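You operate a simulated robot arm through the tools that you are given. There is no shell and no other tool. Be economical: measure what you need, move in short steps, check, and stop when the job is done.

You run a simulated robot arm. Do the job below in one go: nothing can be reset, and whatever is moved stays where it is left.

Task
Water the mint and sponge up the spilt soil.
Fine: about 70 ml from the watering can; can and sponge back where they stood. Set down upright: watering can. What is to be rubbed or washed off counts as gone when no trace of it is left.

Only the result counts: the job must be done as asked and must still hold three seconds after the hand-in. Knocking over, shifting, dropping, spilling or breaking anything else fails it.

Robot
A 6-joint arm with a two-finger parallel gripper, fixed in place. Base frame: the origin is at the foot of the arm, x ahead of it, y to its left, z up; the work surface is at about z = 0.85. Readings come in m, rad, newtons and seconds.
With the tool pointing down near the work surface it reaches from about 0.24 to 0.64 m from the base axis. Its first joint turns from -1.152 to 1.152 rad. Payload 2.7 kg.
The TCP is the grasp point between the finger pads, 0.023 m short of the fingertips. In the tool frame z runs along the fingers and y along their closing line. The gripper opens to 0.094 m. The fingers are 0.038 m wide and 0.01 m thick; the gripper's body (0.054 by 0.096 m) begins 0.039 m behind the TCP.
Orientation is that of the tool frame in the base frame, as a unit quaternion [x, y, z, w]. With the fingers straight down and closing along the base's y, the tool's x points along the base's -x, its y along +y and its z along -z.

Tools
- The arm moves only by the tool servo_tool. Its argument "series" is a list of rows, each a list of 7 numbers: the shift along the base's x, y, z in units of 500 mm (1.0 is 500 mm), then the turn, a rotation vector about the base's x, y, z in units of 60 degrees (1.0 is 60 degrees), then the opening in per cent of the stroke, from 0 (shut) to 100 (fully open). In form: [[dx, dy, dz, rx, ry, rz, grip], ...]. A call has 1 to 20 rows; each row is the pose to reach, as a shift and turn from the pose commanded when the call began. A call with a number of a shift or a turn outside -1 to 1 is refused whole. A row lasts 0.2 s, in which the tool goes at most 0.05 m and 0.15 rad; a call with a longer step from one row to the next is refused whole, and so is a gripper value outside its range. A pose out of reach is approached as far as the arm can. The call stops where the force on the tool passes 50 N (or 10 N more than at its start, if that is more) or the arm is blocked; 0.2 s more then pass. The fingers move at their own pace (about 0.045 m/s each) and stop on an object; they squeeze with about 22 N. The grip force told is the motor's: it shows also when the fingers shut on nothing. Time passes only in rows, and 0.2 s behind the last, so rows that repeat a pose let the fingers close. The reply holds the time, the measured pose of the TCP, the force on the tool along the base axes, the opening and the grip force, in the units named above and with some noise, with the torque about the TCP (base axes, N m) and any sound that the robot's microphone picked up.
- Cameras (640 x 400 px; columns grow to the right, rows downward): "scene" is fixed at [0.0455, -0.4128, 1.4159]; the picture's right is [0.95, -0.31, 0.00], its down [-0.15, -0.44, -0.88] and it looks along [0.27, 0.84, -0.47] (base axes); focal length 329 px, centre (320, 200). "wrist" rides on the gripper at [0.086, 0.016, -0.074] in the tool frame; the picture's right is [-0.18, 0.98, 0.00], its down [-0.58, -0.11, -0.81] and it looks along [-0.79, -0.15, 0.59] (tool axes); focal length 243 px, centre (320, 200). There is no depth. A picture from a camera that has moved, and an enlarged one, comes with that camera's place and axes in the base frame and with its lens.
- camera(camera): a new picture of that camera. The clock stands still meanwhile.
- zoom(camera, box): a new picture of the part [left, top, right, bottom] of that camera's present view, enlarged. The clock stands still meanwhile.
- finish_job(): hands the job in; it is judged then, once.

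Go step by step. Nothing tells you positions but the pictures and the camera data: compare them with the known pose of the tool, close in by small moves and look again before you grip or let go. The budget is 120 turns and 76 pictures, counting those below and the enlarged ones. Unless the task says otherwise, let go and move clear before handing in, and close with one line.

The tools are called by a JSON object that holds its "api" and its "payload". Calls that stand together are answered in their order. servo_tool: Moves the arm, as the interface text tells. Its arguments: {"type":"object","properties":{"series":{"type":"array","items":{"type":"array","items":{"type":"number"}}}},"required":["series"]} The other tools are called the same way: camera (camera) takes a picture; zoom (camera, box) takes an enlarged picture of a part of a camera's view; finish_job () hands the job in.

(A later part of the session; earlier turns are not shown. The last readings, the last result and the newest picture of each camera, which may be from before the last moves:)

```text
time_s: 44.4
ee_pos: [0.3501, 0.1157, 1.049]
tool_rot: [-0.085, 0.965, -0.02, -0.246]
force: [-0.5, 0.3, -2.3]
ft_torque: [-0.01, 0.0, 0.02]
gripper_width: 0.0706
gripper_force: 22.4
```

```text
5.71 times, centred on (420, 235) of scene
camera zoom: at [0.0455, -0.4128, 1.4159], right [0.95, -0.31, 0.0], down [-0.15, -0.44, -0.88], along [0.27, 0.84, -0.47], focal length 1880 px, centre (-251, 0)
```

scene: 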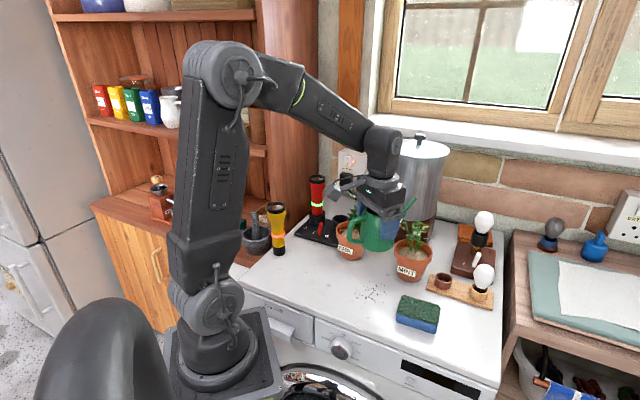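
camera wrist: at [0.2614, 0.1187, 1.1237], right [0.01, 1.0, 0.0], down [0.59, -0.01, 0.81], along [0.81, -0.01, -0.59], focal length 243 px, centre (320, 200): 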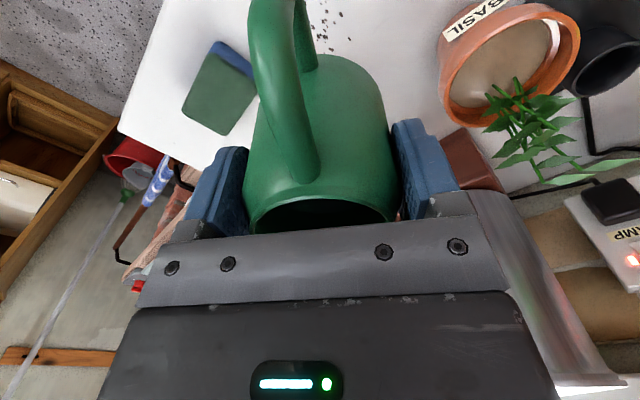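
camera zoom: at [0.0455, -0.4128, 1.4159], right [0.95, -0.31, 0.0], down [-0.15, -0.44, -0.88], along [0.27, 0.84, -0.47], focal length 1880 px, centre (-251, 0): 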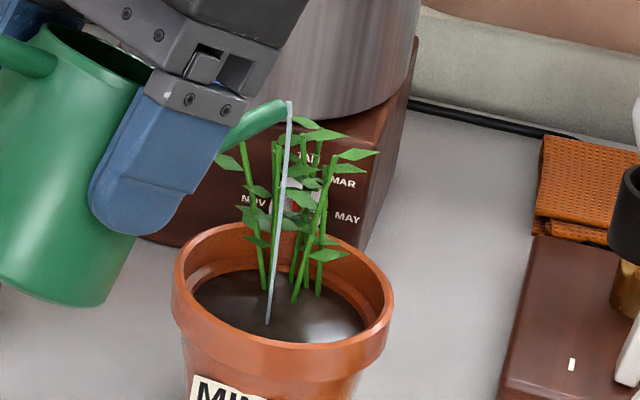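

The soil has darkened, and both weight (~2.56 N) and geometry suggest 55–60 ml. I'll tilt one more degree for a few seconds, then return upright.

{"api": "servo_tool", "payload": {"series": [[0, 0, 0, -0.0029, 0.0164, 0, 40], [0, 0, 0, -0.0029, 0.0164, 0, 40], [0, 0, 0, -0.0029, 0.0164, 0, 40], [0, 0, 0, -0.0029, 0.0164, 0, 40], [0, 0, 0, -0.0029, 0.0164, 0, 40], [0, 0, 0, -0.0029, 0.0164, 0, 40], [0, 0, 0, -0.0029, 0.0164, 0, 40], [0, 0, 0, -0.0029, 0.0164, 0, 40], [0, 0, 0, -0.0029, 0.0164, 0, 40], [0, 0, 0, -0.0029, 0.0164, 0, 40], [0, 0, 0, -0.0029, 0.0164, 0, 40], [0, 0, 0, -0.0029, 0.0164, 0, 40]]}}

{"api": "servo_tool", "payload": {"series": [[0, 0, 0, 0.0206, -0.1166, 0, 40], [0, 0, 0, 0.0412, -0.2332, 0, 40], [0, 0, 0, 0.0618, -0.3498, 0, 40], [0, 0, 0, 0.0856, -0.4846, 0, 40], [0, 0, 0, 0.0856, -0.4846, 0, 40], [0, 0, 0, 0.0856, -0.4846, 0, 40]]}}

{"api": "camera", "payload": {"camera": "scene"}}

```text
time_s: 47.0
ee_pos: [0.348, 0.1173, 1.0488]
tool_rot: [-0.085, 0.963, -0.021, -0.254]
force: [0.8, -0.4, -2.4]
ft_torque: [0.01, -0.05, 0.0]
gripper_width: 0.0705
gripper_force: 22.4
```

```text
time_s: 48.4
ee_pos: [0.3492, 0.1174, 1.0499]
tool_rot: [-0.088, 0.996, 0.001, 0.0]
force: [-0.3, -0.2, -2.6]
ft_torque: [0.01, 0.01, -0.04]
gripper_width: 0.0709
gripper_force: 22.2
```

```text
46 pictures are left
```

scene: 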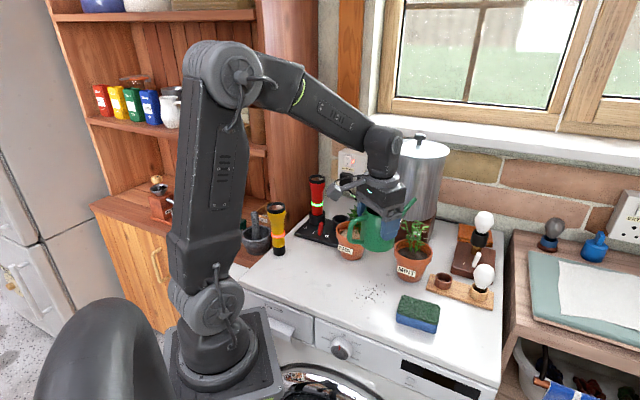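

The can is level again. Now the reverse path back over its old place.

{"api": "servo_tool", "payload": {"series": [[-0.015, 0.01, 0, 0, 0, -0.06, 40], [-0.045, 0.023, 0, 0, 0, -0.18, 40], [-0.075, 0.038, 0, 0, 0, -0.3, 40], [-0.105, 0.054, 0, 0, 0, -0.42, 40], [-0.135, 0.069, 0, 0, 0, -0.54, 40], [-0.165, 0.085, 0, 0, 0, -0.66, 40], [-0.195, 0.1, 0, 0, 0, -0.78, 40], [-0.215, 0.11, 0, 0, 0, -0.85, 40], [-0.215, 0.11, 0, 0, 0, -0.85, 40], [-0.215, 0.11, -0.06, 0, 0, -0.85, 40], [-0.215, 0.11, -0.12, 0, 0, -0.85, 40], [-0.215, 0.11, -0.18, 0, 0, -0.85, 40], [-0.215, 0.11, -0.22, 0, 0, -0.85, 40], [-0.215, 0.11, -0.25, 0, 0, -0.85, 40], [-0.215, 0.11, -0.265, 0, 0, -0.85, 40], [-0.215, 0.11, -0.272, 0, 0, -0.85, 40], [-0.215, 0.11, -0.276, 0, 0, -0.85, 40], [-0.215, 0.11, -0.276, 0, 0, -0.85, 40]]}}

{"api": "zoom", "payload": {"camera": "scene", "box": [280, 230, 380, 310]}}

```text
time_s: 52.2
ee_pos: [0.2423, 0.1727, 0.9111]
tool_rot: [0.349, 0.937, 0.0, 0.001]
force: [-0.2, -0.4, -2.8]
ft_torque: [-0.01, -0.03, 0.01]
gripper_width: 0.0706
gripper_force: 22.3
```

```text
5.00 times, centred on (330, 270) of scene
camera zoom: at [0.0455, -0.4127, 1.4159], right [0.95, -0.31, 0.0], down [-0.15, -0.44, -0.88], along [0.27, 0.84, -0.47], focal length 1645 px, centre (270, -150)
```

zoom: 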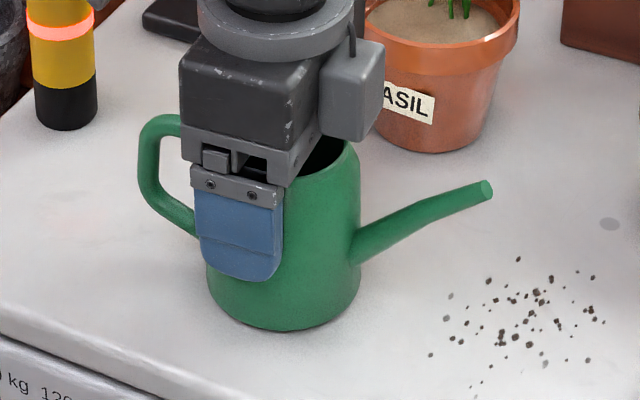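

It's over its original spot, about 2 mm high. I'll lower the last bit and check contact.

{"api": "servo_tool", "payload": {"series": [[0, 0, -0.002, 0, 0, 0, 40], [0, 0, -0.004, 0, 0, 0, 40], [0, 0, -0.004, 0, 0, 0, 40], [0, 0, -0.004, 0, 0, 0, 40]]}}

{"api": "servo_tool", "payload": {"series": [[0, 0, 0, 0, 0, 0, 40]]}}

{"api": "servo_tool", "payload": {"series": [[0, 0, 0, 0, 0, 0, 40]]}}

```text
time_s: 53.2
ee_pos: [0.2435, 0.1731, 0.909]
tool_rot: [0.35, 0.937, 0.001, 0.001]
force: [-0.1, -3.6, 19.4]
ft_torque: [-0.16, -0.04, -0.03]
gripper_width: 0.0707
gripper_force: 21.5
```

```text
time_s: 53.6
ee_pos: [0.2428, 0.172, 0.9097]
tool_rot: [0.349, 0.937, 0.001, 0.002]
force: [0.5, -3.0, 18.7]
ft_torque: [-0.14, -0.07, 0.01]
gripper_width: 0.0706
gripper_force: 21.4
```

```text
time_s: 54.0
ee_pos: [0.2417, 0.1728, 0.9093]
tool_rot: [0.349, 0.937, 0.001, 0.001]
force: [1.6, -1.6, 17.9]
ft_torque: [-0.09, -0.15, 0.02]
gripper_width: 0.0703
gripper_force: 21.7
```

On the table, pressing lightly. I'll ease off 1 mm, open, and rise straight up.

{"api": "servo_tool", "payload": {"series": [[0, 0, 0.002, 0, 0, 0, 40], [0, 0, 0.002, 0, 0, 0, 40], [0, 0, 0.002, 0, 0, 0, 78], [0, 0, 0.002, 0, 0, 0, 90], [0, 0, 0.002, 0, 0, 0, 100], [0, 0, 0.002, 0, 0, 0, 100], [0, 0, 0.002, 0, 0, 0, 100]]}}

{"api": "zoom", "payload": {"camera": "scene", "box": [280, 230, 380, 310]}}

{"api": "camera", "payload": {"camera": "wrist"}}

```text
time_s: 55.6
ee_pos: [0.2419, 0.1714, 0.9097]
tool_rot: [0.349, 0.937, 0.0, 0.0]
force: [0.6, 0.3, 0.1]
ft_torque: [0.01, -0.03, 0.02]
gripper_width: 0.094
gripper_force: 0.0
```

```text
5.00 times, centred on (330, 270) of scene
camera zoom: at [0.0455, -0.4128, 1.4159], right [0.95, -0.31, 0.0], down [-0.15, -0.44, -0.88], along [0.27, 0.84, -0.47], focal length 1645 px, centre (270, -150)
```

zoom: 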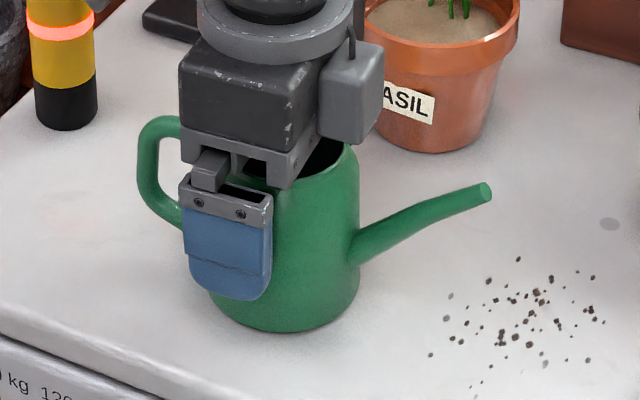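

```text
43 pictures are left
camera wrist: at [0.1877, 0.2416, 0.9847], right [0.78, 0.62, 0.0], down [0.37, -0.46, 0.81], along [0.5, -0.63, -0.59], focal length 243 px, centre (320, 200)
```

wrist: 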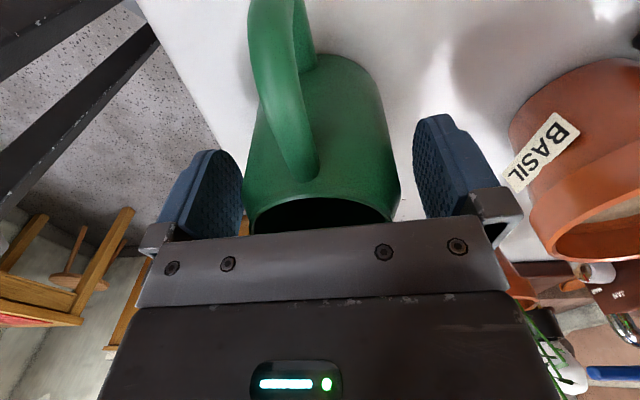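

The can stands upright at its spot. I'll rise and move towards the sponge, then check the water level and look at the sponge.

{"api": "servo_tool", "payload": {"series": [[0, 0, 0.04, 0, 0, 0, 100], [0, 0, 0.1, 0, 0, 0, 100], [0, 0, 0.18, 0, 0, 0, 100], [0, 0, 0.27, 0, 0, 0, 100], [0, 0, 0.36, 0, 0, 0, 100], [0, 0, 0.45, 0, 0, 0, 100], [0.03, -0.05, 0.48, 0, 0, 0.1, 100], [0.08, -0.11, 0.48, 0, 0, 0.2, 100], [0.13, -0.17, 0.48, 0, 0, 0.3, 100], [0.18, -0.23, 0.48, 0, 0, 0.4, 100], [0.23, -0.28, 0.46, 0, 0, 0.5, 100], [0.28, -0.32, 0.43, 0, 0, 0.6, 100], [0.3, -0.34, 0.4, 0, 0, 0.683, 100], [0.3, -0.34, 0.4, 0, 0, 0.683, 100]]}}

{"api": "zoom", "payload": {"camera": "scene", "box": [280, 230, 380, 310]}}

{"api": "camera", "payload": {"camera": "wrist"}}

{"api": "camera", "payload": {"camera": "scene"}}

```text
time_s: 58.6
ee_pos: [0.3933, 0.0015, 1.1128]
tool_rot: [-0.001, 1.0, 0.002, 0.0]
force: [0.1, -0.7, -0.4]
ft_torque: [0.04, 0.01, -0.01]
gripper_width: 0.0941
gripper_force: 0.0
```

```text
5.00 times, centred on (330, 270) of scene
camera zoom: at [0.0455, -0.4128, 1.4159], right [0.95, -0.31, 0.0], down [-0.15, -0.44, -0.88], along [0.27, 0.84, -0.47], focal length 1645 px, centre (270, -150)
```

zoom: 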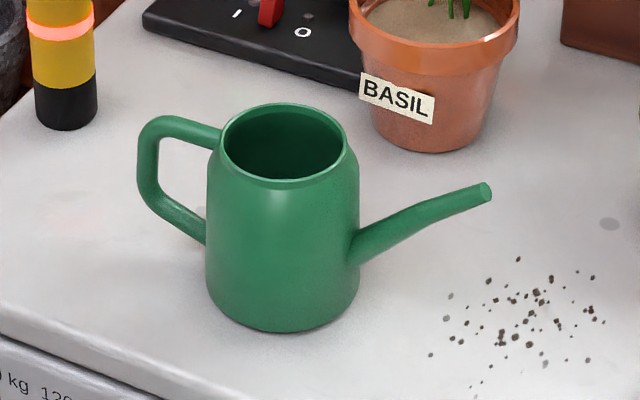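

```text
41 pictures are left
camera wrist: at [0.307, 0.0168, 1.1873], right [0.18, 0.98, 0.0], down [0.58, -0.11, 0.81], along [0.79, -0.15, -0.59], focal length 243 px, centre (320, 200)
```

wrist: 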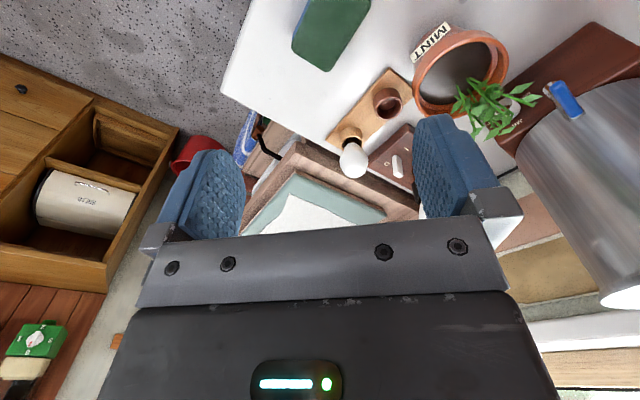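

```text
40 pictures are left
```

scene: 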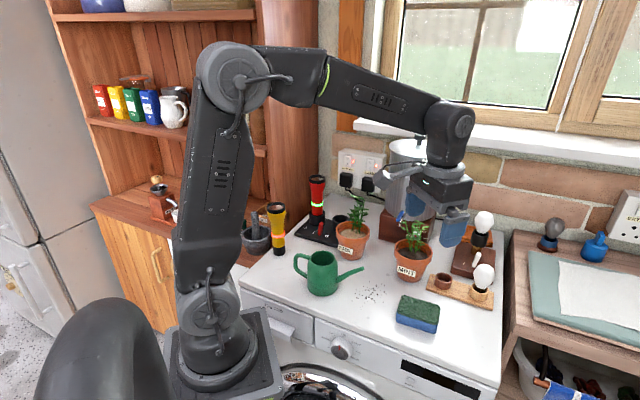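

The can is back (within ~3 mm) and its water surface has dropped below the line of sight. The spout tip overhangs the spilt soil though, so the gripper couldn't wipe there safely; I'll temporarily move the can aside. First back above it, at the same pose as before, to compare water levels.

{"api": "servo_tool", "payload": {"series": [[-0.04, 0.045, 0, 0, 0, -0.1, 100], [-0.09, 0.1, 0, 0, 0, -0.2, 100], [-0.14, 0.155, 0, 0, 0, -0.32, 100], [-0.19, 0.21, 0, 0, 0, -0.44, 100], [-0.24, 0.265, 0, 0, 0, -0.56, 100], [-0.28, 0.31, 0, 0, 0, -0.65, 100], [-0.304, 0.334, -0.04, 0, 0, -0.683, 100], [-0.304, 0.334, -0.12, 0, 0, -0.683, 100], [-0.304, 0.334, -0.18, 0, 0, -0.683, 100], [-0.304, 0.334, -0.217, 0, 0, -0.683, 100], [-0.304, 0.334, -0.217, 0, 0, -0.683, 100], [-0.304, 0.334, -0.217, 0, 0, -0.683, 100]]}}

{"api": "camera", "payload": {"camera": "wrist"}}

{"api": "zoom", "payload": {"camera": "scene", "box": [230, 160, 350, 310]}}

```text
time_s: 61.2
ee_pos: [0.2409, 0.17, 1.002]
tool_rot: [0.35, 0.937, 0.001, 0.001]
force: [0.5, -0.4, -0.6]
ft_torque: [-0.02, -0.02, -0.01]
gripper_width: 0.0942
gripper_force: 0.0
```

```text
39 pictures are left
camera wrist: at [0.1874, 0.239, 1.0774], right [0.78, 0.62, 0.0], down [0.37, -0.46, 0.81], along [0.5, -0.63, -0.59], focal length 243 px, centre (320, 200)
```

wrist: 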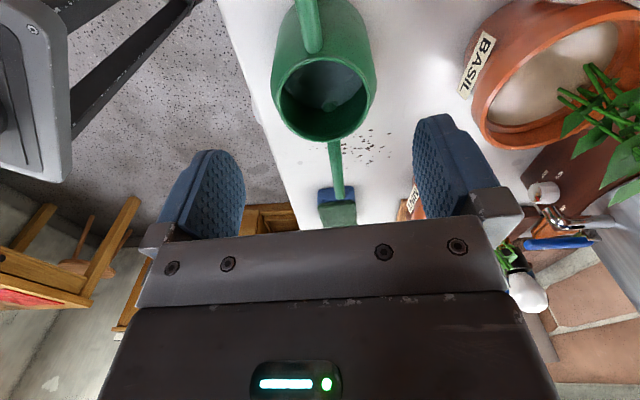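

```text
2.67 times, centred on (290, 235) of scene
camera zoom: at [0.0455, -0.4128, 1.4159], right [0.95, -0.31, 0.0], down [-0.15, -0.44, -0.88], along [0.27, 0.84, -0.47], focal length 877 px, centre (400, 107)
```

zoom: 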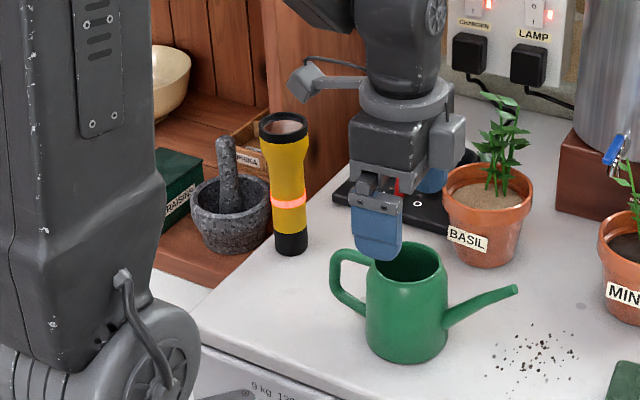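

I'll enlarge the wrist view of the can's interior to measure the water level.

{"api": "zoom", "payload": {"camera": "wrist", "box": [260, 30, 390, 150]}}

```text
3.33 times, centred on (325, 90) of wrist
camera zoom: at [0.1874, 0.239, 1.0774], right [0.78, 0.62, 0.0], down [0.37, -0.46, 0.81], along [0.5, -0.63, -0.59], focal length 809 px, centre (303, 567)
```

zoom: 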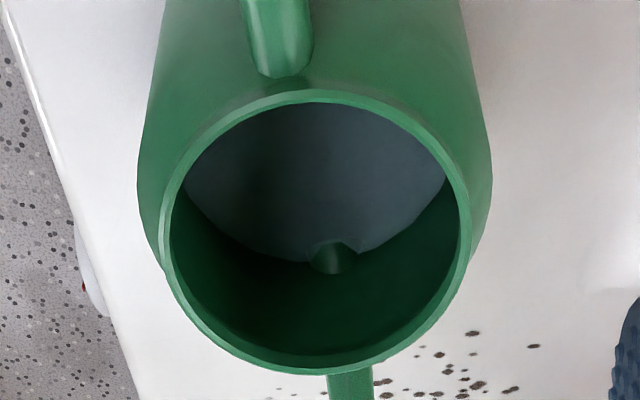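

The water now stands at about z ≈ 0.886, against roughly 0.903–0.909 before: a drop of some 17–23 mm, so about 60–80 ml poured. Now I'll grip the can again to move it aside, weighing it on the way.

{"api": "servo_tool", "payload": {"series": [[0.004, 0.004, -0.05, 0, 0, 0, 100], [0.004, 0.004, -0.1, 0, 0, 0, 100], [0.004, 0.004, -0.15, 0, 0, 0, 100], [0.004, 0.004, -0.183, 0, 0, 0, 100], [0.004, 0.004, -0.183, 0, 0, 0, 100], [0.004, 0.004, -0.183, 0, 0, 0, 60], [0.004, 0.004, -0.183, 0, 0, 0, 40], [0.004, 0.004, -0.183, 0, 0, 0, 40], [0.004, 0.004, -0.183, 0, 0, 0, 40], [0.004, 0.004, -0.183, 0, 0, 0, 40]]}}

{"api": "servo_tool", "payload": {"series": [[0, 0, 0.02, 0, 0, 0, 40], [0, 0, 0.05, 0, 0, 0, 40], [0, 0, 0.09, 0, 0, 0, 40], [0, 0, 0.12, 0, 0, 0, 40], [0, 0, 0.12, 0, 0, 0, 40], [0, 0, 0.12, 0, 0, 0, 40]]}}

{"api": "servo_tool", "payload": {"series": [[0, 0, 0, 0, 0, 0, 40]]}}

{"api": "servo_tool", "payload": {"series": [[0, 0, 0, 0, 0, 0, 40]]}}

{"api": "servo_tool", "payload": {"series": [[0, 0, 0, 0, 0, 0, 40]]}}

{"api": "servo_tool", "payload": {"series": [[0, 0, 0, 0, 0, 0, 40]]}}

{"api": "servo_tool", "payload": {"series": [[0, 0, 0, 0, 0, 0, 40]]}}

{"api": "servo_tool", "payload": {"series": [[0, 0, 0, 0, 0, 0, 40]]}}

{"api": "servo_tool", "payload": {"series": [[0, 0, 0, 0, 0, 0, 40]]}}

{"api": "servo_tool", "payload": {"series": [[0, 0, 0, 0, 0, 0, 40]]}}

{"api": "servo_tool", "payload": {"series": [[0, 0, 0, 0, 0, 0, 40]]}}

{"api": "servo_tool", "payload": {"series": [[0, 0, 0, 0, 0, 0, 40]]}}

{"api": "servo_tool", "payload": {"series": [[0, 0, 0, 0, 0, 0, 40]]}}

{"api": "servo_tool", "payload": {"series": [[0, 0, 0, 0, 0, 0, 40]]}}

{"api": "servo_tool", "payload": {"series": [[0, 0, 0, 0, 0, 0, 40]]}}

{"api": "servo_tool", "payload": {"series": [[0, 0, 0, 0, 0, 0, 40]]}}

{"api": "servo_tool", "payload": {"series": [[0, 0, 0, 0, 0, 0, 40]]}}

{"api": "servo_tool", "payload": {"series": [[0, 0, 0, 0, 0, 0, 40]]}}

{"api": "zoom", "payload": {"camera": "scene", "box": [230, 160, 350, 310]}}

```text
time_s: 63.4
ee_pos: [0.2416, 0.1706, 0.9096]
tool_rot: [0.35, 0.937, 0.001, -0.001]
force: [0.5, 0.7, -0.2]
ft_torque: [-0.02, -0.01, 0.01]
gripper_width: 0.0708
gripper_force: 22.5
```

```text
time_s: 64.8
ee_pos: [0.2429, 0.1724, 0.9702]
tool_rot: [0.351, 0.937, 0.001, 0.0]
force: [0.6, 0.1, -3.2]
ft_torque: [-0.01, 0.02, 0.01]
gripper_width: 0.0707
gripper_force: 21.8
```

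```text
time_s: 65.2
ee_pos: [0.2426, 0.172, 0.9692]
tool_rot: [0.351, 0.937, 0.0, 0.0]
force: [0.3, -0.1, -2.6]
ft_torque: [-0.01, 0.0, -0.01]
gripper_width: 0.0708
gripper_force: 22.3
```

```text
time_s: 65.6
ee_pos: [0.2428, 0.1723, 0.9693]
tool_rot: [0.35, 0.937, 0.001, 0.0]
force: [0.9, 0.5, -2.1]
ft_torque: [-0.03, 0.0, 0.0]
gripper_width: 0.0705
gripper_force: 21.9
```

```text
time_s: 66.0
ee_pos: [0.2422, 0.1709, 0.9694]
tool_rot: [0.35, 0.937, 0.001, 0.0]
force: [0.1, -0.3, -3.2]
ft_torque: [-0.01, -0.02, -0.03]
gripper_width: 0.0707
gripper_force: 22.5
```

```text
time_s: 66.4
ee_pos: [0.2429, 0.1722, 0.9698]
tool_rot: [0.35, 0.937, 0.0, 0.0]
force: [0.9, -0.1, -2.4]
ft_torque: [-0.04, 0.0, -0.01]
gripper_width: 0.0706
gripper_force: 21.9
```

```text
time_s: 66.8
ee_pos: [0.2421, 0.1719, 0.9698]
tool_rot: [0.351, 0.936, 0.001, 0.0]
force: [-0.7, -0.1, -2.4]
ft_torque: [0.03, 0.01, -0.03]
gripper_width: 0.0709
gripper_force: 22.1
```

```text
time_s: 67.2
ee_pos: [0.2428, 0.1727, 0.9699]
tool_rot: [0.35, 0.937, 0.0, 0.0]
force: [0.0, -0.6, -1.8]
ft_torque: [0.03, -0.01, -0.02]
gripper_width: 0.0708
gripper_force: 21.7
```

```text
time_s: 67.6
ee_pos: [0.2424, 0.1727, 0.97]
tool_rot: [0.351, 0.936, 0.002, 0.001]
force: [0.9, 0.6, -2.5]
ft_torque: [0.03, 0.0, -0.01]
gripper_width: 0.0706
gripper_force: 22.2
```

```text
time_s: 68.0
ee_pos: [0.2437, 0.1717, 0.9697]
tool_rot: [0.351, 0.936, 0.001, 0.0]
force: [0.2, -0.9, -2.1]
ft_torque: [-0.01, 0.0, -0.01]
gripper_width: 0.0707
gripper_force: 21.7
```

```text
time_s: 68.4
ee_pos: [0.243, 0.1728, 0.9703]
tool_rot: [0.35, 0.937, 0.001, 0.0]
force: [-0.1, 0.4, -2.7]
ft_torque: [-0.03, 0.01, -0.02]
gripper_width: 0.0705
gripper_force: 22.5
```

```text
time_s: 68.8
ee_pos: [0.2429, 0.1722, 0.9695]
tool_rot: [0.35, 0.937, 0.0, 0.0]
force: [-0.4, -0.3, -2.3]
ft_torque: [-0.02, -0.06, -0.01]
gripper_width: 0.0707
gripper_force: 22.2
```

```text
time_s: 69.2
ee_pos: [0.2429, 0.1728, 0.9696]
tool_rot: [0.351, 0.937, 0.001, 0.001]
force: [-0.5, 0.1, -2.2]
ft_torque: [0.0, 0.0, 0.0]
gripper_width: 0.0709
gripper_force: 22.4
```

```text
time_s: 69.6
ee_pos: [0.2416, 0.1716, 0.969]
tool_rot: [0.35, 0.937, 0.0, 0.001]
force: [1.0, -0.6, -2.2]
ft_torque: [0.02, 0.0, 0.01]
gripper_width: 0.0705
gripper_force: 22.3
```

```text
time_s: 70.0
ee_pos: [0.2417, 0.1719, 0.9702]
tool_rot: [0.351, 0.937, 0.001, 0.001]
force: [-0.4, -0.9, -1.7]
ft_torque: [0.02, -0.02, -0.01]
gripper_width: 0.0706
gripper_force: 22.2
```

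```text
time_s: 70.4
ee_pos: [0.2434, 0.1718, 0.9696]
tool_rot: [0.35, 0.937, 0.001, 0.0]
force: [0.3, -1.4, -2.3]
ft_torque: [0.02, 0.0, 0.01]
gripper_width: 0.0707
gripper_force: 21.7
```

```text
time_s: 70.8
ee_pos: [0.2425, 0.1722, 0.97]
tool_rot: [0.35, 0.937, 0.0, 0.0]
force: [0.5, 0.4, -2.6]
ft_torque: [0.01, 0.03, 0.0]
gripper_width: 0.0707
gripper_force: 21.6
```

```text
time_s: 71.2
ee_pos: [0.2423, 0.1706, 0.9696]
tool_rot: [0.35, 0.937, 0.001, 0.001]
force: [0.5, 0.9, -2.7]
ft_torque: [0.01, -0.01, 0.0]
gripper_width: 0.0705
gripper_force: 21.9
```

```text
2.67 times, centred on (290, 235) of scene
camera zoom: at [0.0455, -0.4128, 1.4159], right [0.95, -0.31, 0.0], down [-0.15, -0.44, -0.88], along [0.27, 0.84, -0.47], focal length 877 px, centre (400, 107)
```

zoom: 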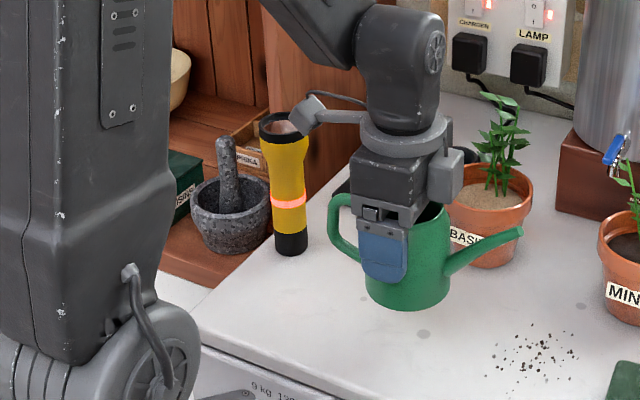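

The average is 2.41 N against 3.10 N before: 70 ml poured. Now I'll set the can aside at about (0.182, 0.222), spout turned away from the soil.

{"api": "servo_tool", "payload": {"series": [[-0.01, 0.01, 0, 0, 0, 0.08, 40], [-0.03, 0.025, 0, 0, 0, 0.19, 40], [-0.05, 0.042, 0, 0, 0, 0.31, 40], [-0.07, 0.06, 0, 0, 0, 0.43, 40], [-0.09, 0.075, 0, 0, 0, 0.55, 40], [-0.11, 0.09, 0, 0, 0, 0.66, 40], [-0.12, 0.1, 0, 0, 0, 0.75, 40], [-0.12, 0.1, 0, 0, 0, 0.75, 40], [-0.12, 0.1, -0.05, 0, 0, 0.75, 40], [-0.12, 0.1, -0.09, 0, 0, 0.75, 40], [-0.12, 0.1, -0.11, 0, 0, 0.75, 40], [-0.12, 0.1, -0.117, 0, 0, 0.75, 40], [-0.12, 0.1, -0.12, 0, 0, 0.75, 40], [-0.12, 0.1, -0.12, 0, 0, 0.75, 40], [-0.12, 0.1, -0.12, 0, 0, 0.75, 40]]}}

{"api": "camera", "payload": {"camera": "scene"}}

```text
time_s: 74.4
ee_pos: [0.1826, 0.2215, 0.9093]
tool_rot: [-0.036, 0.999, 0.002, 0.001]
force: [1.2, -4.2, 20.3]
ft_torque: [-0.15, 0.0, 0.01]
gripper_width: 0.0708
gripper_force: 22.4
```

```text
35 pictures are left
```

scene: 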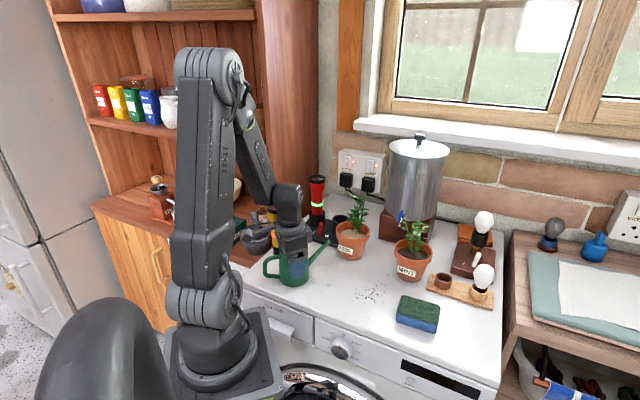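

It stands on the table. Release, rise, and travel above the sponge with the fingers across its short side.

{"api": "servo_tool", "payload": {"series": [[0, 0, 0.002, 0, 0, 0, 40], [0, 0, 0.002, 0, 0, 0, 78], [0, 0, 0.002, 0, 0, 0, 100], [0, 0, 0.002, 0, 0, 0, 100], [0, 0, 0.002, 0, 0, 0, 100], [0, 0, 0.05, 0, 0, 0, 100], [0, 0, 0.13, 0, 0, 0, 100], [0, 0, 0.22, 0, 0, 0, 100], [0, 0, 0.31, 0, 0, 0, 100], [0, 0, 0.4, 0, 0, 0, 100], [0.05, -0.05, 0.4, 0, 0, -0.1, 100], [0.1, -0.1, 0.4, 0, 0, -0.2, 100], [0.16, -0.16, 0.4, 0, 0, -0.32, 100], [0.22, -0.22, 0.4, 0, 0, -0.44, 100], [0.28, -0.28, 0.38, 0, 0, -0.56, 100], [0.34, -0.34, 0.36, 0, 0, -0.68, 100], [0.4, -0.39, 0.33, 0, 0, -0.733, 100], [0.436, -0.426, 0.3, 0, 0, -0.733, 100], [0.436, -0.426, 0.3, 0, 0, -0.733, 100], [0.436, -0.426, 0.3, 0, 0, -0.733, 100]]}}

{"api": "camera", "payload": {"camera": "wrist"}}

{"api": "camera", "payload": {"camera": "scene"}}

```text
time_s: 78.6
ee_pos: [0.3997, 0.0071, 1.0615]
tool_rot: [0.341, 0.94, 0.001, 0.0]
force: [0.1, 0.3, -0.1]
ft_torque: [0.04, -0.03, -0.01]
gripper_width: 0.0938
gripper_force: 0.0
```

```text
34 pictures are left
camera wrist: at [0.3446, 0.0756, 1.137], right [0.77, 0.64, 0.0], down [0.37, -0.46, 0.81], along [0.51, -0.62, -0.59], focal length 243 px, centre (320, 200)
```

wrist: 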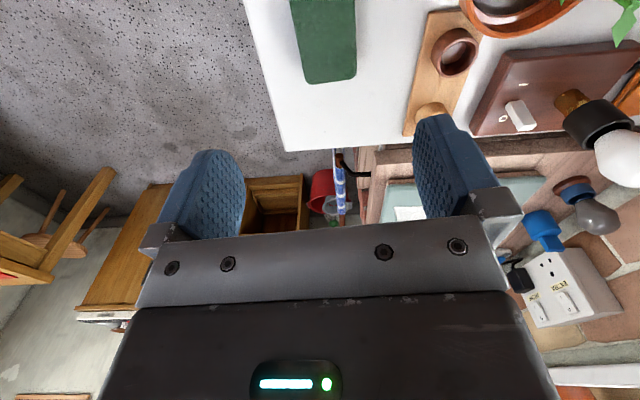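

```text
33 pictures are left
```

scene: 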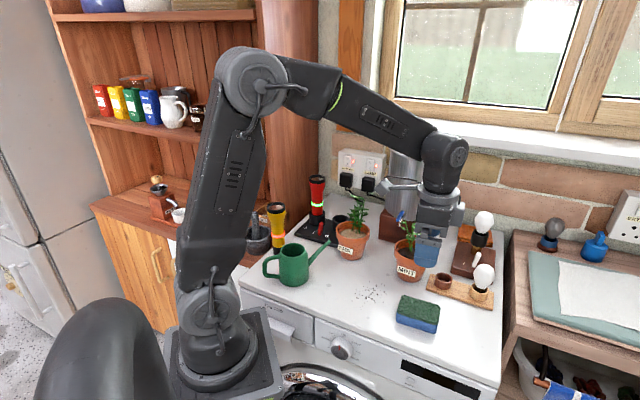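

The sponge is centred at ≈ (0.404, 0.009), its long side at -42°, top z ≈ 0.878. I'll descend around it with the fingertips about 5 mm off the table.

{"api": "servo_tool", "payload": {"series": [[0.008, 0, -0.08, 0, 0, -0.04, 100], [0.008, 0, -0.16, 0, 0, -0.04, 100], [0.008, 0, -0.24, 0, 0, -0.04, 100], [0.008, 0, -0.3, 0, 0, -0.04, 100], [0.008, 0, -0.34, 0, 0, -0.04, 100], [0.008, 0, -0.366, 0, 0, -0.04, 100], [0.008, 0, -0.366, 0, 0, -0.04, 100]]}}

{"api": "zoom", "payload": {"camera": "scene", "box": [360, 240, 480, 340]}}

{"api": "camera", "payload": {"camera": "wrist"}}

```text
time_s: 80.2
ee_pos: [0.4041, 0.0071, 0.8782]
tool_rot: [0.362, 0.932, 0.002, 0.001]
force: [0.4, 0.9, 0.4]
ft_torque: [0.0, 0.0, 0.0]
gripper_width: 0.0941
gripper_force: 0.1
```

```text
4.00 times, centred on (420, 290) of scene
camera zoom: at [0.0455, -0.4128, 1.4159], right [0.95, -0.31, 0.0], down [-0.15, -0.44, -0.88], along [0.27, 0.84, -0.47], focal length 1316 px, centre (-80, -160)
```

zoom: 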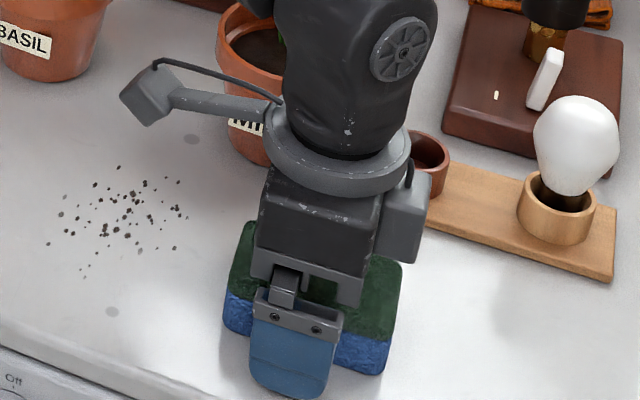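

```text
31 pictures are left
camera wrist: at [0.3507, 0.0775, 0.9528], right [0.8, 0.6, 0.0], down [0.36, -0.47, 0.81], along [0.49, -0.64, -0.59], focal length 243 px, centre (320, 200)
```

wrist: 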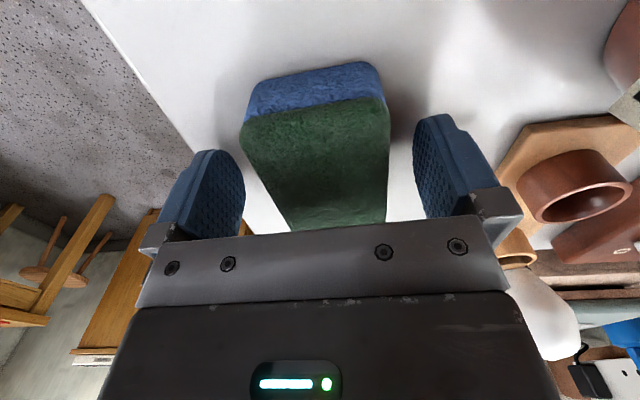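

The fingers straddle the sponge. Closing now.

{"api": "servo_tool", "payload": {"series": [[0, 0, 0, 0, 0, 0, 70], [0, 0, 0, 0, 0, 0, 50], [0, 0, 0, 0, 0, 0, 40], [0, 0, 0, 0, 0, 0, 30], [0, 0, 0, 0, 0, 0, 30], [0, 0, 0, 0, 0, 0, 30]]}}

{"api": "zoom", "payload": {"camera": "scene", "box": [360, 240, 480, 340]}}

```text
time_s: 81.6
ee_pos: [0.4035, 0.0072, 0.8792]
tool_rot: [0.361, 0.933, 0.001, 0.0]
force: [-0.7, 0.1, -0.1]
ft_torque: [0.05, 0.02, 0.0]
gripper_width: 0.0534
gripper_force: 22.4
```

```text
4.00 times, centred on (420, 290) of scene
camera zoom: at [0.0455, -0.4128, 1.4159], right [0.95, -0.31, 0.0], down [-0.15, -0.44, -0.88], along [0.27, 0.84, -0.47], focal length 1316 px, centre (-80, -160)
```

zoom: 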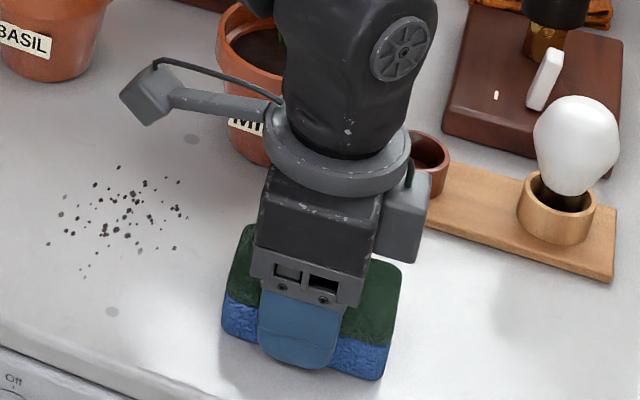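

The sponge is held. I'll lift it a little, carry it to the front edge of the soil patch, and lower it there with light pressure.

{"api": "servo_tool", "payload": {"series": [[0, 0, 0.03, 0, 0, 0, 30], [0, 0, 0.05, 0, 0, 0, 30], [-0.04, 0.022, 0.05, 0, 0, 0, 30], [-0.1, 0.056, 0.05, 0, 0, 0, 30], [-0.16, 0.09, 0.05, 0, 0, 0, 30], [-0.21, 0.118, 0.05, 0, 0, 0, 30], [-0.226, 0.127, 0.05, 0, 0, 0, 30], [-0.226, 0.127, 0.05, 0, 0, 0, 30], [-0.226, 0.127, 0.02, 0, 0, 0, 30], [-0.226, 0.127, 0.006, 0, 0, 0, 30], [-0.226, 0.127, 0.0, 0, 0, 0, 30], [-0.226, 0.127, -0.002, 0, 0, 0, 30], [-0.226, 0.127, -0.002, 0, 0, 0, 30]]}}

{"api": "zoom", "payload": {"camera": "scene", "box": [310, 220, 450, 340]}}

```text
time_s: 84.4
ee_pos: [0.2915, 0.0726, 0.8773]
tool_rot: [0.361, 0.933, 0.001, 0.002]
force: [-6.2, 2.1, 27.8]
ft_torque: [-0.02, 0.11, 0.0]
gripper_width: 0.0536
gripper_force: 22.2
```

```text
3.33 times, centred on (380, 280) of scene
camera zoom: at [0.0451, -0.4128, 1.4159], right [0.95, -0.31, 0.0], down [-0.14, -0.44, -0.88], along [0.27, 0.84, -0.47], focal length 1097 px, centre (120, -67)
```

zoom: 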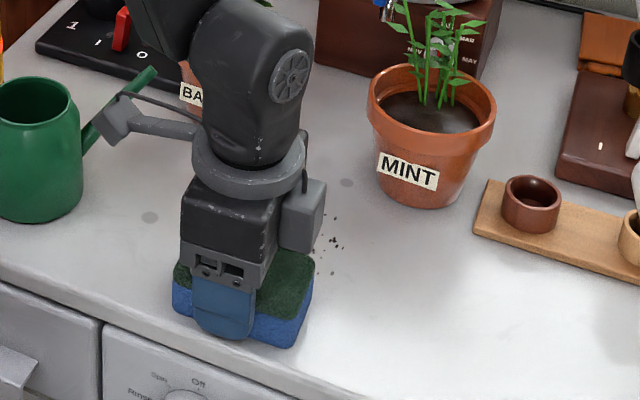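

The soil is under and beside the sponge, but with this hand orientation the camera arm would come near the parked can's spout. I'll lift slightly, turn the tool so the camera faces the base, and set down for straight strokes.

{"api": "servo_tool", "payload": {"series": [[0, 0, 0.01, 0, 0, 0, 30], [0, 0, 0.03, 0, 0, 0.1, 30], [0.01, 0, 0.03, 0, 0, 0.22, 30], [0.02, 0, 0.03, 0, 0, 0.34, 30], [0.03, 0, 0.03, 0, 0, 0.46, 30], [0.04, 0, 0.03, 0, 0, 0.58, 30], [0.054, 0, 0.03, 0, 0, 0.707, 30], [0.054, 0, 0.03, 0, 0, 0.707, 30], [0.054, 0, 0.01, 0, 0, 0.707, 30], [0.054, 0, 0.003, 0, 0, 0.707, 30], [0.054, 0, 0.001, 0, 0, 0.707, 30], [0.054, 0, 0.001, 0, 0, 0.707, 30]]}}

{"api": "zoom", "payload": {"camera": "scene", "box": [310, 220, 450, 340]}}

```text
time_s: 87.0
ee_pos: [0.3178, 0.0712, 0.8768]
tool_rot: [-0.001, 1.0, 0.001, 0.002]
force: [0.3, -1.5, 7.9]
ft_torque: [-0.07, 0.01, 0.0]
gripper_width: 0.0534
gripper_force: 22.0
```

```text
3.33 times, centred on (380, 280) of scene
camera zoom: at [0.0454, -0.4128, 1.4159], right [0.95, -0.31, 0.0], down [-0.15, -0.44, -0.88], along [0.27, 0.84, -0.47], focal length 1097 px, centre (120, -67)
```

zoom: 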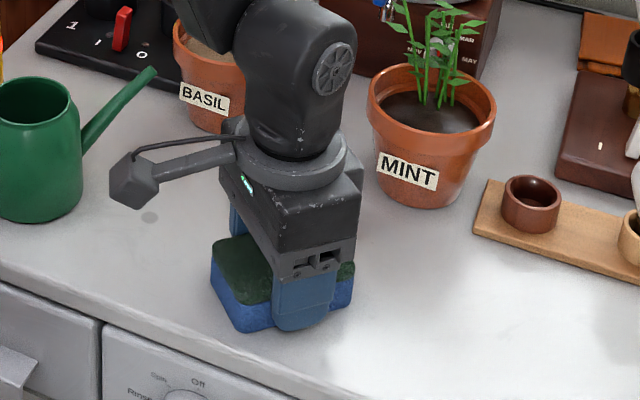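

Contact at about 8 N. Now wiping strokes over the patch.

{"api": "servo_tool", "payload": {"series": [[0, 0.03, 0, 0, 0, 0, 30], [0, 0.06, 0, 0, 0, 0, 30], [0, 0.09, 0, 0, 0, 0, 30], [0, 0.12, 0, 0, 0, 0, 30], [0, 0.15, 0, 0, 0, 0, 30], [0, 0.165, 0, 0, 0, 0, 30], [0.03, 0.165, 0, 0, 0, 0, 30], [0.06, 0.16, 0, 0, 0, 0, 30], [0.08, 0.15, 0, 0, 0, 0, 30], [0.08, 0.12, 0, 0, 0, 0, 30], [0.08, 0.09, 0, 0, 0, 0, 30], [0.08, 0.06, 0, 0, 0, 0, 30], [0.08, 0.03, 0, 0, 0, 0, 30], [0.08, 0.0, 0, 0, 0, 0, 30], [0.08, -0.01, 0, 0, 0, 0, 30]]}}

{"api": "zoom", "payload": {"camera": "scene", "box": [310, 220, 450, 340]}}

```text
time_s: 90.2
ee_pos: [0.3599, 0.0679, 0.8771]
tool_rot: [-0.001, 1.0, 0.001, 0.0]
force: [-0.1, -0.8, -0.3]
ft_torque: [-0.02, 0.0, 0.01]
gripper_width: 0.0534
gripper_force: 22.5
```

```text
3.33 times, centred on (380, 280) of scene
camera zoom: at [0.0455, -0.4128, 1.4159], right [0.95, -0.31, 0.0], down [-0.15, -0.44, -0.88], along [0.27, 0.84, -0.47], focal length 1097 px, centre (120, -67)
```

zoom: 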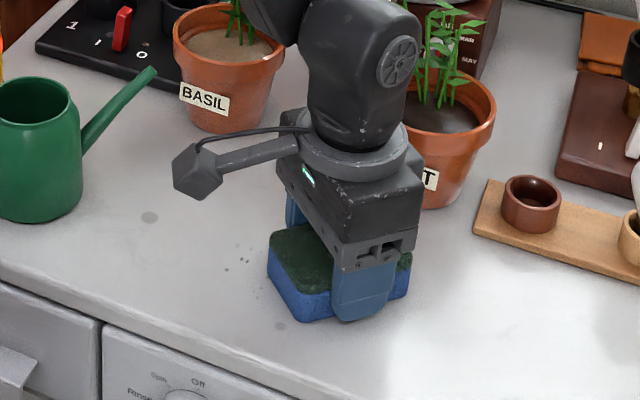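

Most soil is gone; a few grains remain at about (0.30, 0.106), and contact has faded. I'll move over them, press about 1.5 mm lower and rub again.

{"api": "servo_tool", "payload": {"series": [[0, 0, 0.02, 0, 0, 0, 30], [-0.06, 0.02, 0.02, 0, 0, 0, 30], [-0.112, 0.03, 0.02, 0, 0, 0, 30], [-0.112, 0.03, 0.005, 0, 0, 0, 30], [-0.112, 0.03, -0.001, 0, 0, 0, 30], [-0.112, 0.03, -0.003, 0, 0, 0, 30], [-0.112, 0.03, -0.003, 0, 0, 0, 30]]}}

{"api": "servo_tool", "payload": {"series": [[0, 0.02, 0, 0, 0, 0, 30], [0, 0.05, 0, 0, 0, 0, 30], [0, 0.08, 0, 0, 0, 0, 30], [0, 0.11, 0, 0, 0, 0, 30], [0, 0.13, 0, 0, 0, 0, 30], [0.02, 0.13, 0, 0, 0, 0, 30], [0.02, 0.1, 0, 0, 0, 0, 30], [0.02, 0.07, 0, 0, 0, 0, 30], [0.02, 0.04, 0, 0, 0, 0, 30], [0.02, 0.01, 0, 0, 0, 0, 30], [0.04, 0.01, 0, 0, 0, 0, 30], [0.07, 0.01, 0, 0, 0, 0, 30], [0.09, 0.02, 0, 0, 0, 0, 30], [0.09, 0.05, 0, 0, 0, 0, 30], [0.09, 0.08, 0, 0, 0, 0, 30], [0.09, 0.11, 0, 0, 0, 0, 30], [0.09, 0.14, 0, 0, 0, 0, 30]]}}

{"api": "zoom", "payload": {"camera": "scene", "box": [310, 220, 450, 340]}}

```text
time_s: 91.8
ee_pos: [0.302, 0.0812, 0.8758]
tool_rot: [-0.001, 1.0, 0.001, 0.001]
force: [-0.2, 0.6, 5.8]
ft_torque: [0.02, 0.02, -0.01]
gripper_width: 0.0535
gripper_force: 21.9
```

```text
time_s: 95.4
ee_pos: [0.347, 0.1524, 0.8771]
tool_rot: [-0.001, 1.0, 0.0, 0.0]
force: [-0.2, -0.6, -0.3]
ft_torque: [0.01, -0.02, -0.01]
gripper_width: 0.0536
gripper_force: 22.0
```

```text
3.33 times, centred on (380, 280) of scene
camera zoom: at [0.0455, -0.4128, 1.4159], right [0.95, -0.31, 0.0], down [-0.15, -0.44, -0.88], along [0.27, 0.84, -0.47], focal length 1097 px, centre (120, -67)
```

zoom: 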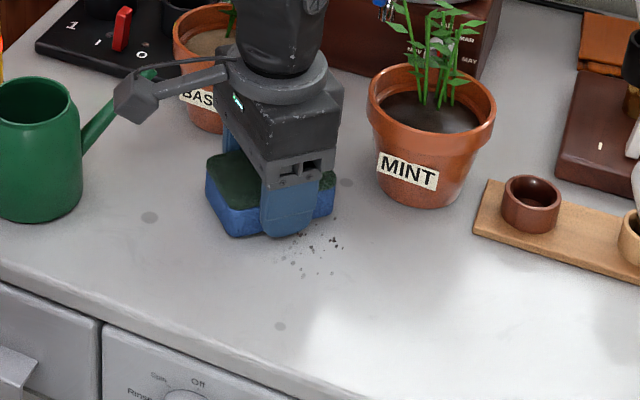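

Some grains remain, only faded, because contact was lost as the sponge slid up in the grip. I'll regrip the sponge about 6 mm higher so I can press steadily.

{"api": "servo_tool", "payload": {"series": [[0, 0, -0.002, 0, 0, 0, 30], [0, 0, -0.002, 0, 0, 0, 30], [0, 0, -0.002, 0, 0, 0, 66], [0, 0, -0.002, 0, 0, 0, 66], [0, 0, 0.004, 0, 0, 0, 66], [0, 0, 0.012, 0, 0, 0, 66], [0, 0, 0.012, 0, 0, 0, 66], [0, 0, 0.012, 0, 0, 0, 30], [0, 0, 0.012, 0, 0, 0, 30], [0, 0, 0.012, 0, 0, 0, 30]]}}

{"api": "servo_tool", "payload": {"series": [[0, 0, -0.001, 0, 0, 0, 30], [0, 0, -0.002, 0, 0, 0, 30], [0, 0, -0.002, 0, 0, 0, 30]]}}

```text
time_s: 97.6
ee_pos: [0.3459, 0.1516, 0.8825]
tool_rot: [-0.001, 1.0, 0.001, 0.0]
force: [0.2, 0.3, 1.1]
ft_torque: [-0.02, -0.01, -0.01]
gripper_width: 0.0536
gripper_force: 22.0
```

```text
time_s: 98.4
ee_pos: [0.347, 0.1532, 0.8816]
tool_rot: [-0.001, 1.0, 0.002, 0.002]
force: [-2.9, -8.4, 28.0]
ft_torque: [-0.27, 0.03, 0.0]
gripper_width: 0.0533
gripper_force: 22.3
```

Pressing at 28 N now. Slow strokes over the remaining grains, easing down slightly to keep the pressure.

{"api": "servo_tool", "payload": {"series": [[0, -0.025, 0, 0, 0, 0, 30], [0, -0.05, -0.0005, 0, 0, 0, 30], [0, -0.075, -0.0005, 0, 0, 0, 30], [0, -0.1, -0.001, 0, 0, 0, 30], [0, -0.125, -0.001, 0, 0, 0, 30], [0, -0.15, -0.001, 0, 0, 0, 30], [0, -0.165, -0.001, 0, 0, 0, 30]]}}

{"api": "zoom", "payload": {"camera": "scene", "box": [310, 220, 450, 340]}}

```text
time_s: 100.0
ee_pos: [0.3468, 0.0726, 0.88]
tool_rot: [-0.001, 1.0, 0.001, 0.001]
force: [0.1, 16.4, 25.3]
ft_torque: [0.37, -0.12, 0.07]
gripper_width: 0.0539
gripper_force: 22.2
```

```text
3.33 times, centred on (380, 280) of scene
camera zoom: at [0.0452, -0.4124, 1.416], right [0.95, -0.31, 0.0], down [-0.14, -0.44, -0.88], along [0.27, 0.84, -0.47], focal length 1097 px, centre (120, -67)
```

zoom: 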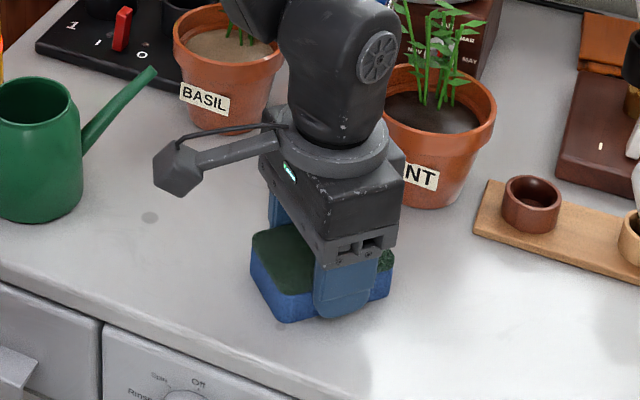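

Constant contact now. More overlapping strokes at neighbouring x positions.

{"api": "servo_tool", "payload": {"series": [[0.026, 0.0, 0, 0, 0, 0, 30], [0.026, 0.03, 0, 0, 0, 0, 30], [0.026, 0.06, 0, 0, 0, 0, 30], [0.026, 0.09, 0, 0, 0, 0, 30], [0.026, 0.12, 0, 0, 0, 0, 30], [0.026, 0.15, 0, 0, 0, 0, 30], [0.026, 0.165, 0, 0, 0, 0, 30], [0.0, 0.165, 0, 0, 0, 0, 30], [-0.03, 0.165, 0, 0, 0, 0, 30], [-0.044, 0.165, 0, 0, 0, 0, 30], [-0.044, 0.14, -0.0005, 0, 0, 0, 30], [-0.044, 0.11, -0.0005, 0, 0, 0, 30], [-0.044, 0.08, -0.0005, 0, 0, 0, 30], [-0.044, 0.05, -0.0005, 0, 0, 0, 30], [-0.044, 0.02, -0.0005, 0, 0, 0, 30], [-0.044, 0.0, -0.0005, 0, 0, 0, 30]]}}

{"api": "servo_tool", "payload": {"series": [[-0.02, 0.01, 0, 0, 0, 0, 30], [-0.04, 0.01, 0, 0, 0, 0, 30], [-0.04, 0.04, -0.0005, 0, 0, 0, 30], [-0.04, 0.07, -0.0005, 0, 0, 0, 30], [-0.04, 0.1, -0.0005, 0, 0, 0, 30], [-0.04, 0.13, -0.0005, 0, 0, 0, 30], [-0.04, 0.14, -0.0005, 0, 0, 0, 30]]}}

{"api": "zoom", "payload": {"camera": "scene", "box": [310, 220, 450, 340]}}

```text
time_s: 103.4
ee_pos: [0.3255, 0.0679, 0.8781]
tool_rot: [-0.001, 1.0, 0.001, 0.0]
force: [0.5, 0.4, 0.6]
ft_torque: [-0.02, 0.0, 0.01]
gripper_width: 0.0537
gripper_force: 22.2
```

```text
time_s: 105.0
ee_pos: [0.3048, 0.1395, 0.88]
tool_rot: [0.0, 1.0, 0.001, 0.0]
force: [-0.3, 0.3, -0.5]
ft_torque: [-0.02, 0.03, 0.0]
gripper_width: 0.0535
gripper_force: 22.2
```

```text
3.33 times, centred on (380, 280) of scene
camera zoom: at [0.0455, -0.4128, 1.4159], right [0.95, -0.31, 0.0], down [-0.15, -0.44, -0.88], along [0.27, 0.84, -0.47], focal length 1097 px, centre (120, -67)
```

zoom: 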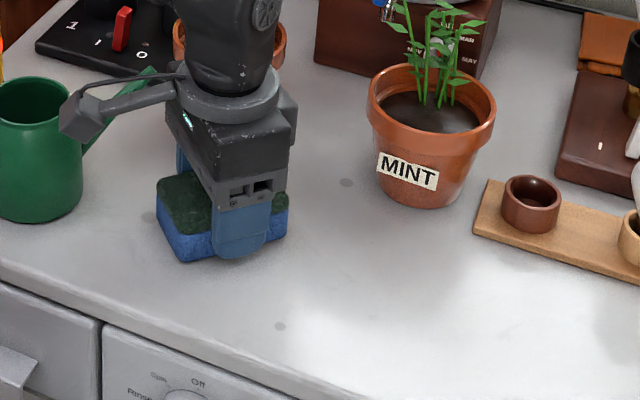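

The surface looks clean there (the pale specks were in the tabletop from the start). I'll carry the sponge back above its original place and compare.

{"api": "servo_tool", "payload": {"series": [[0, 0, 0.02, 0, 0, 0, 30], [0, 0, 0.06, 0, 0, 0, 30], [0.04, -0.052, 0.06, 0, 0, 0, 30], [0.085, -0.112, 0.06, 0, 0, -0.05, 30], [0.13, -0.172, 0.06, 0, 0, -0.16, 30], [0.17, -0.225, 0.06, 0, 0, -0.27, 30], [0.198, -0.262, 0.06, 0, 0, -0.39, 30], [0.198, -0.262, 0.06, 0, 0, -0.5, 30], [0.198, -0.262, 0.06, 0, 0, -0.61, 30], [0.198, -0.262, 0.05, 0, 0, -0.707, 30], [0.198, -0.262, 0.02, 0, 0, -0.707, 30], [0.198, -0.262, 0.01, 0, 0, -0.707, 30], [0.198, -0.262, 0.01, 0, 0, -0.707, 30]]}}

{"api": "zoom", "payload": {"camera": "scene", "box": [360, 240, 480, 340]}}

{"api": "zoom", "payload": {"camera": "scene", "box": [310, 240, 410, 330]}}

```text
time_s: 107.8
ee_pos: [0.404, 0.0086, 0.883]
tool_rot: [0.361, 0.933, 0.001, 0.001]
force: [0.2, -0.2, 0.0]
ft_torque: [0.01, 0.0, 0.03]
gripper_width: 0.0534
gripper_force: 21.9
```

```text
4.00 times, centred on (420, 290) of scene
camera zoom: at [0.0455, -0.4128, 1.4159], right [0.95, -0.31, 0.0], down [-0.15, -0.44, -0.88], along [0.27, 0.84, -0.47], focal length 1316 px, centre (-80, -160)
```

zoom: 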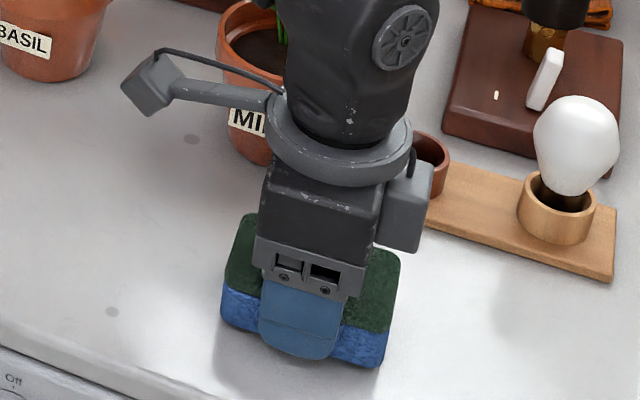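

```text
4.44 times, centred on (360, 285) of scene
camera zoom: at [0.0455, -0.4128, 1.4159], right [0.95, -0.31, 0.0], down [-0.15, -0.44, -0.88], along [0.27, 0.84, -0.47], focal length 1462 px, centre (142, -178)
```

zoom: 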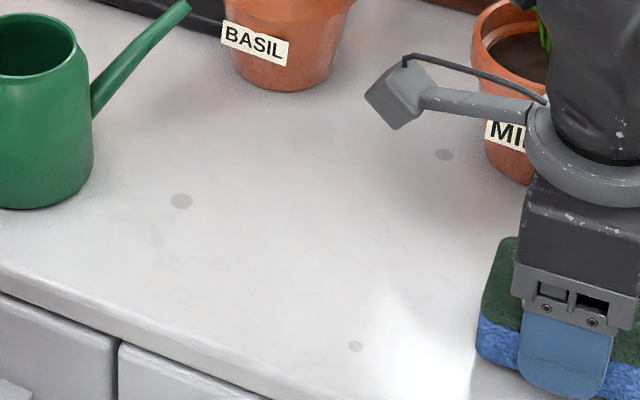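

The soil appears gone, but I'd like to check for faint traces before parting with the sponge.

{"api": "zoom", "payload": {"camera": "scene", "box": [345, 270, 395, 305]}}

{"api": "zoom", "payload": {"camera": "scene", "box": [385, 255, 415, 300]}}

```text
11.43 times, centred on (370, 288) of scene
camera zoom: at [0.0455, -0.4128, 1.4159], right [0.95, -0.31, 0.0], down [-0.15, -0.44, -0.88], along [0.27, 0.84, -0.47], focal length 3760 px, centre (-251, -800)
```

zoom: 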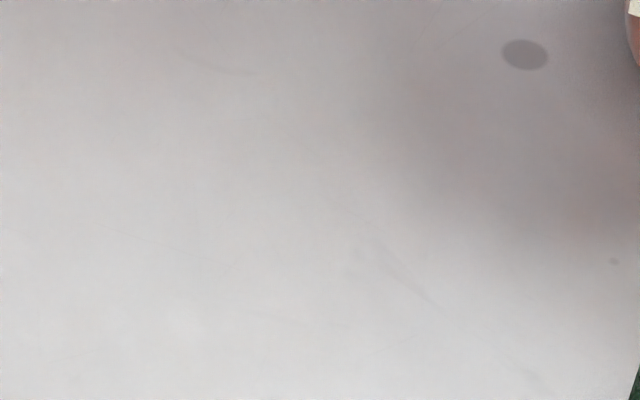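

```text
8.89 times, centred on (400, 278) of scene
camera zoom: at [0.0455, -0.4128, 1.4159], right [0.95, -0.31, 0.0], down [-0.15, -0.44, -0.88], along [0.27, 0.84, -0.47], focal length 2924 px, centre (-391, -489)
```

zoom: 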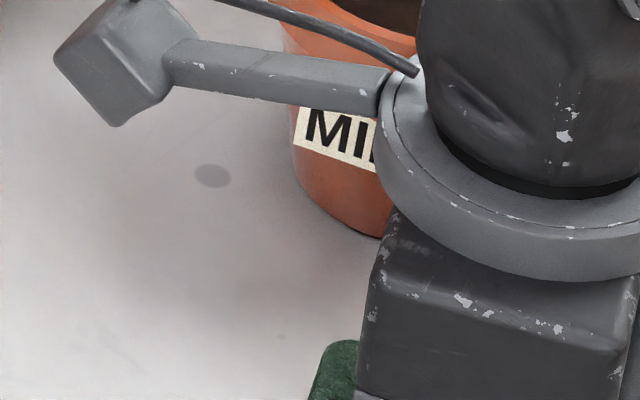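

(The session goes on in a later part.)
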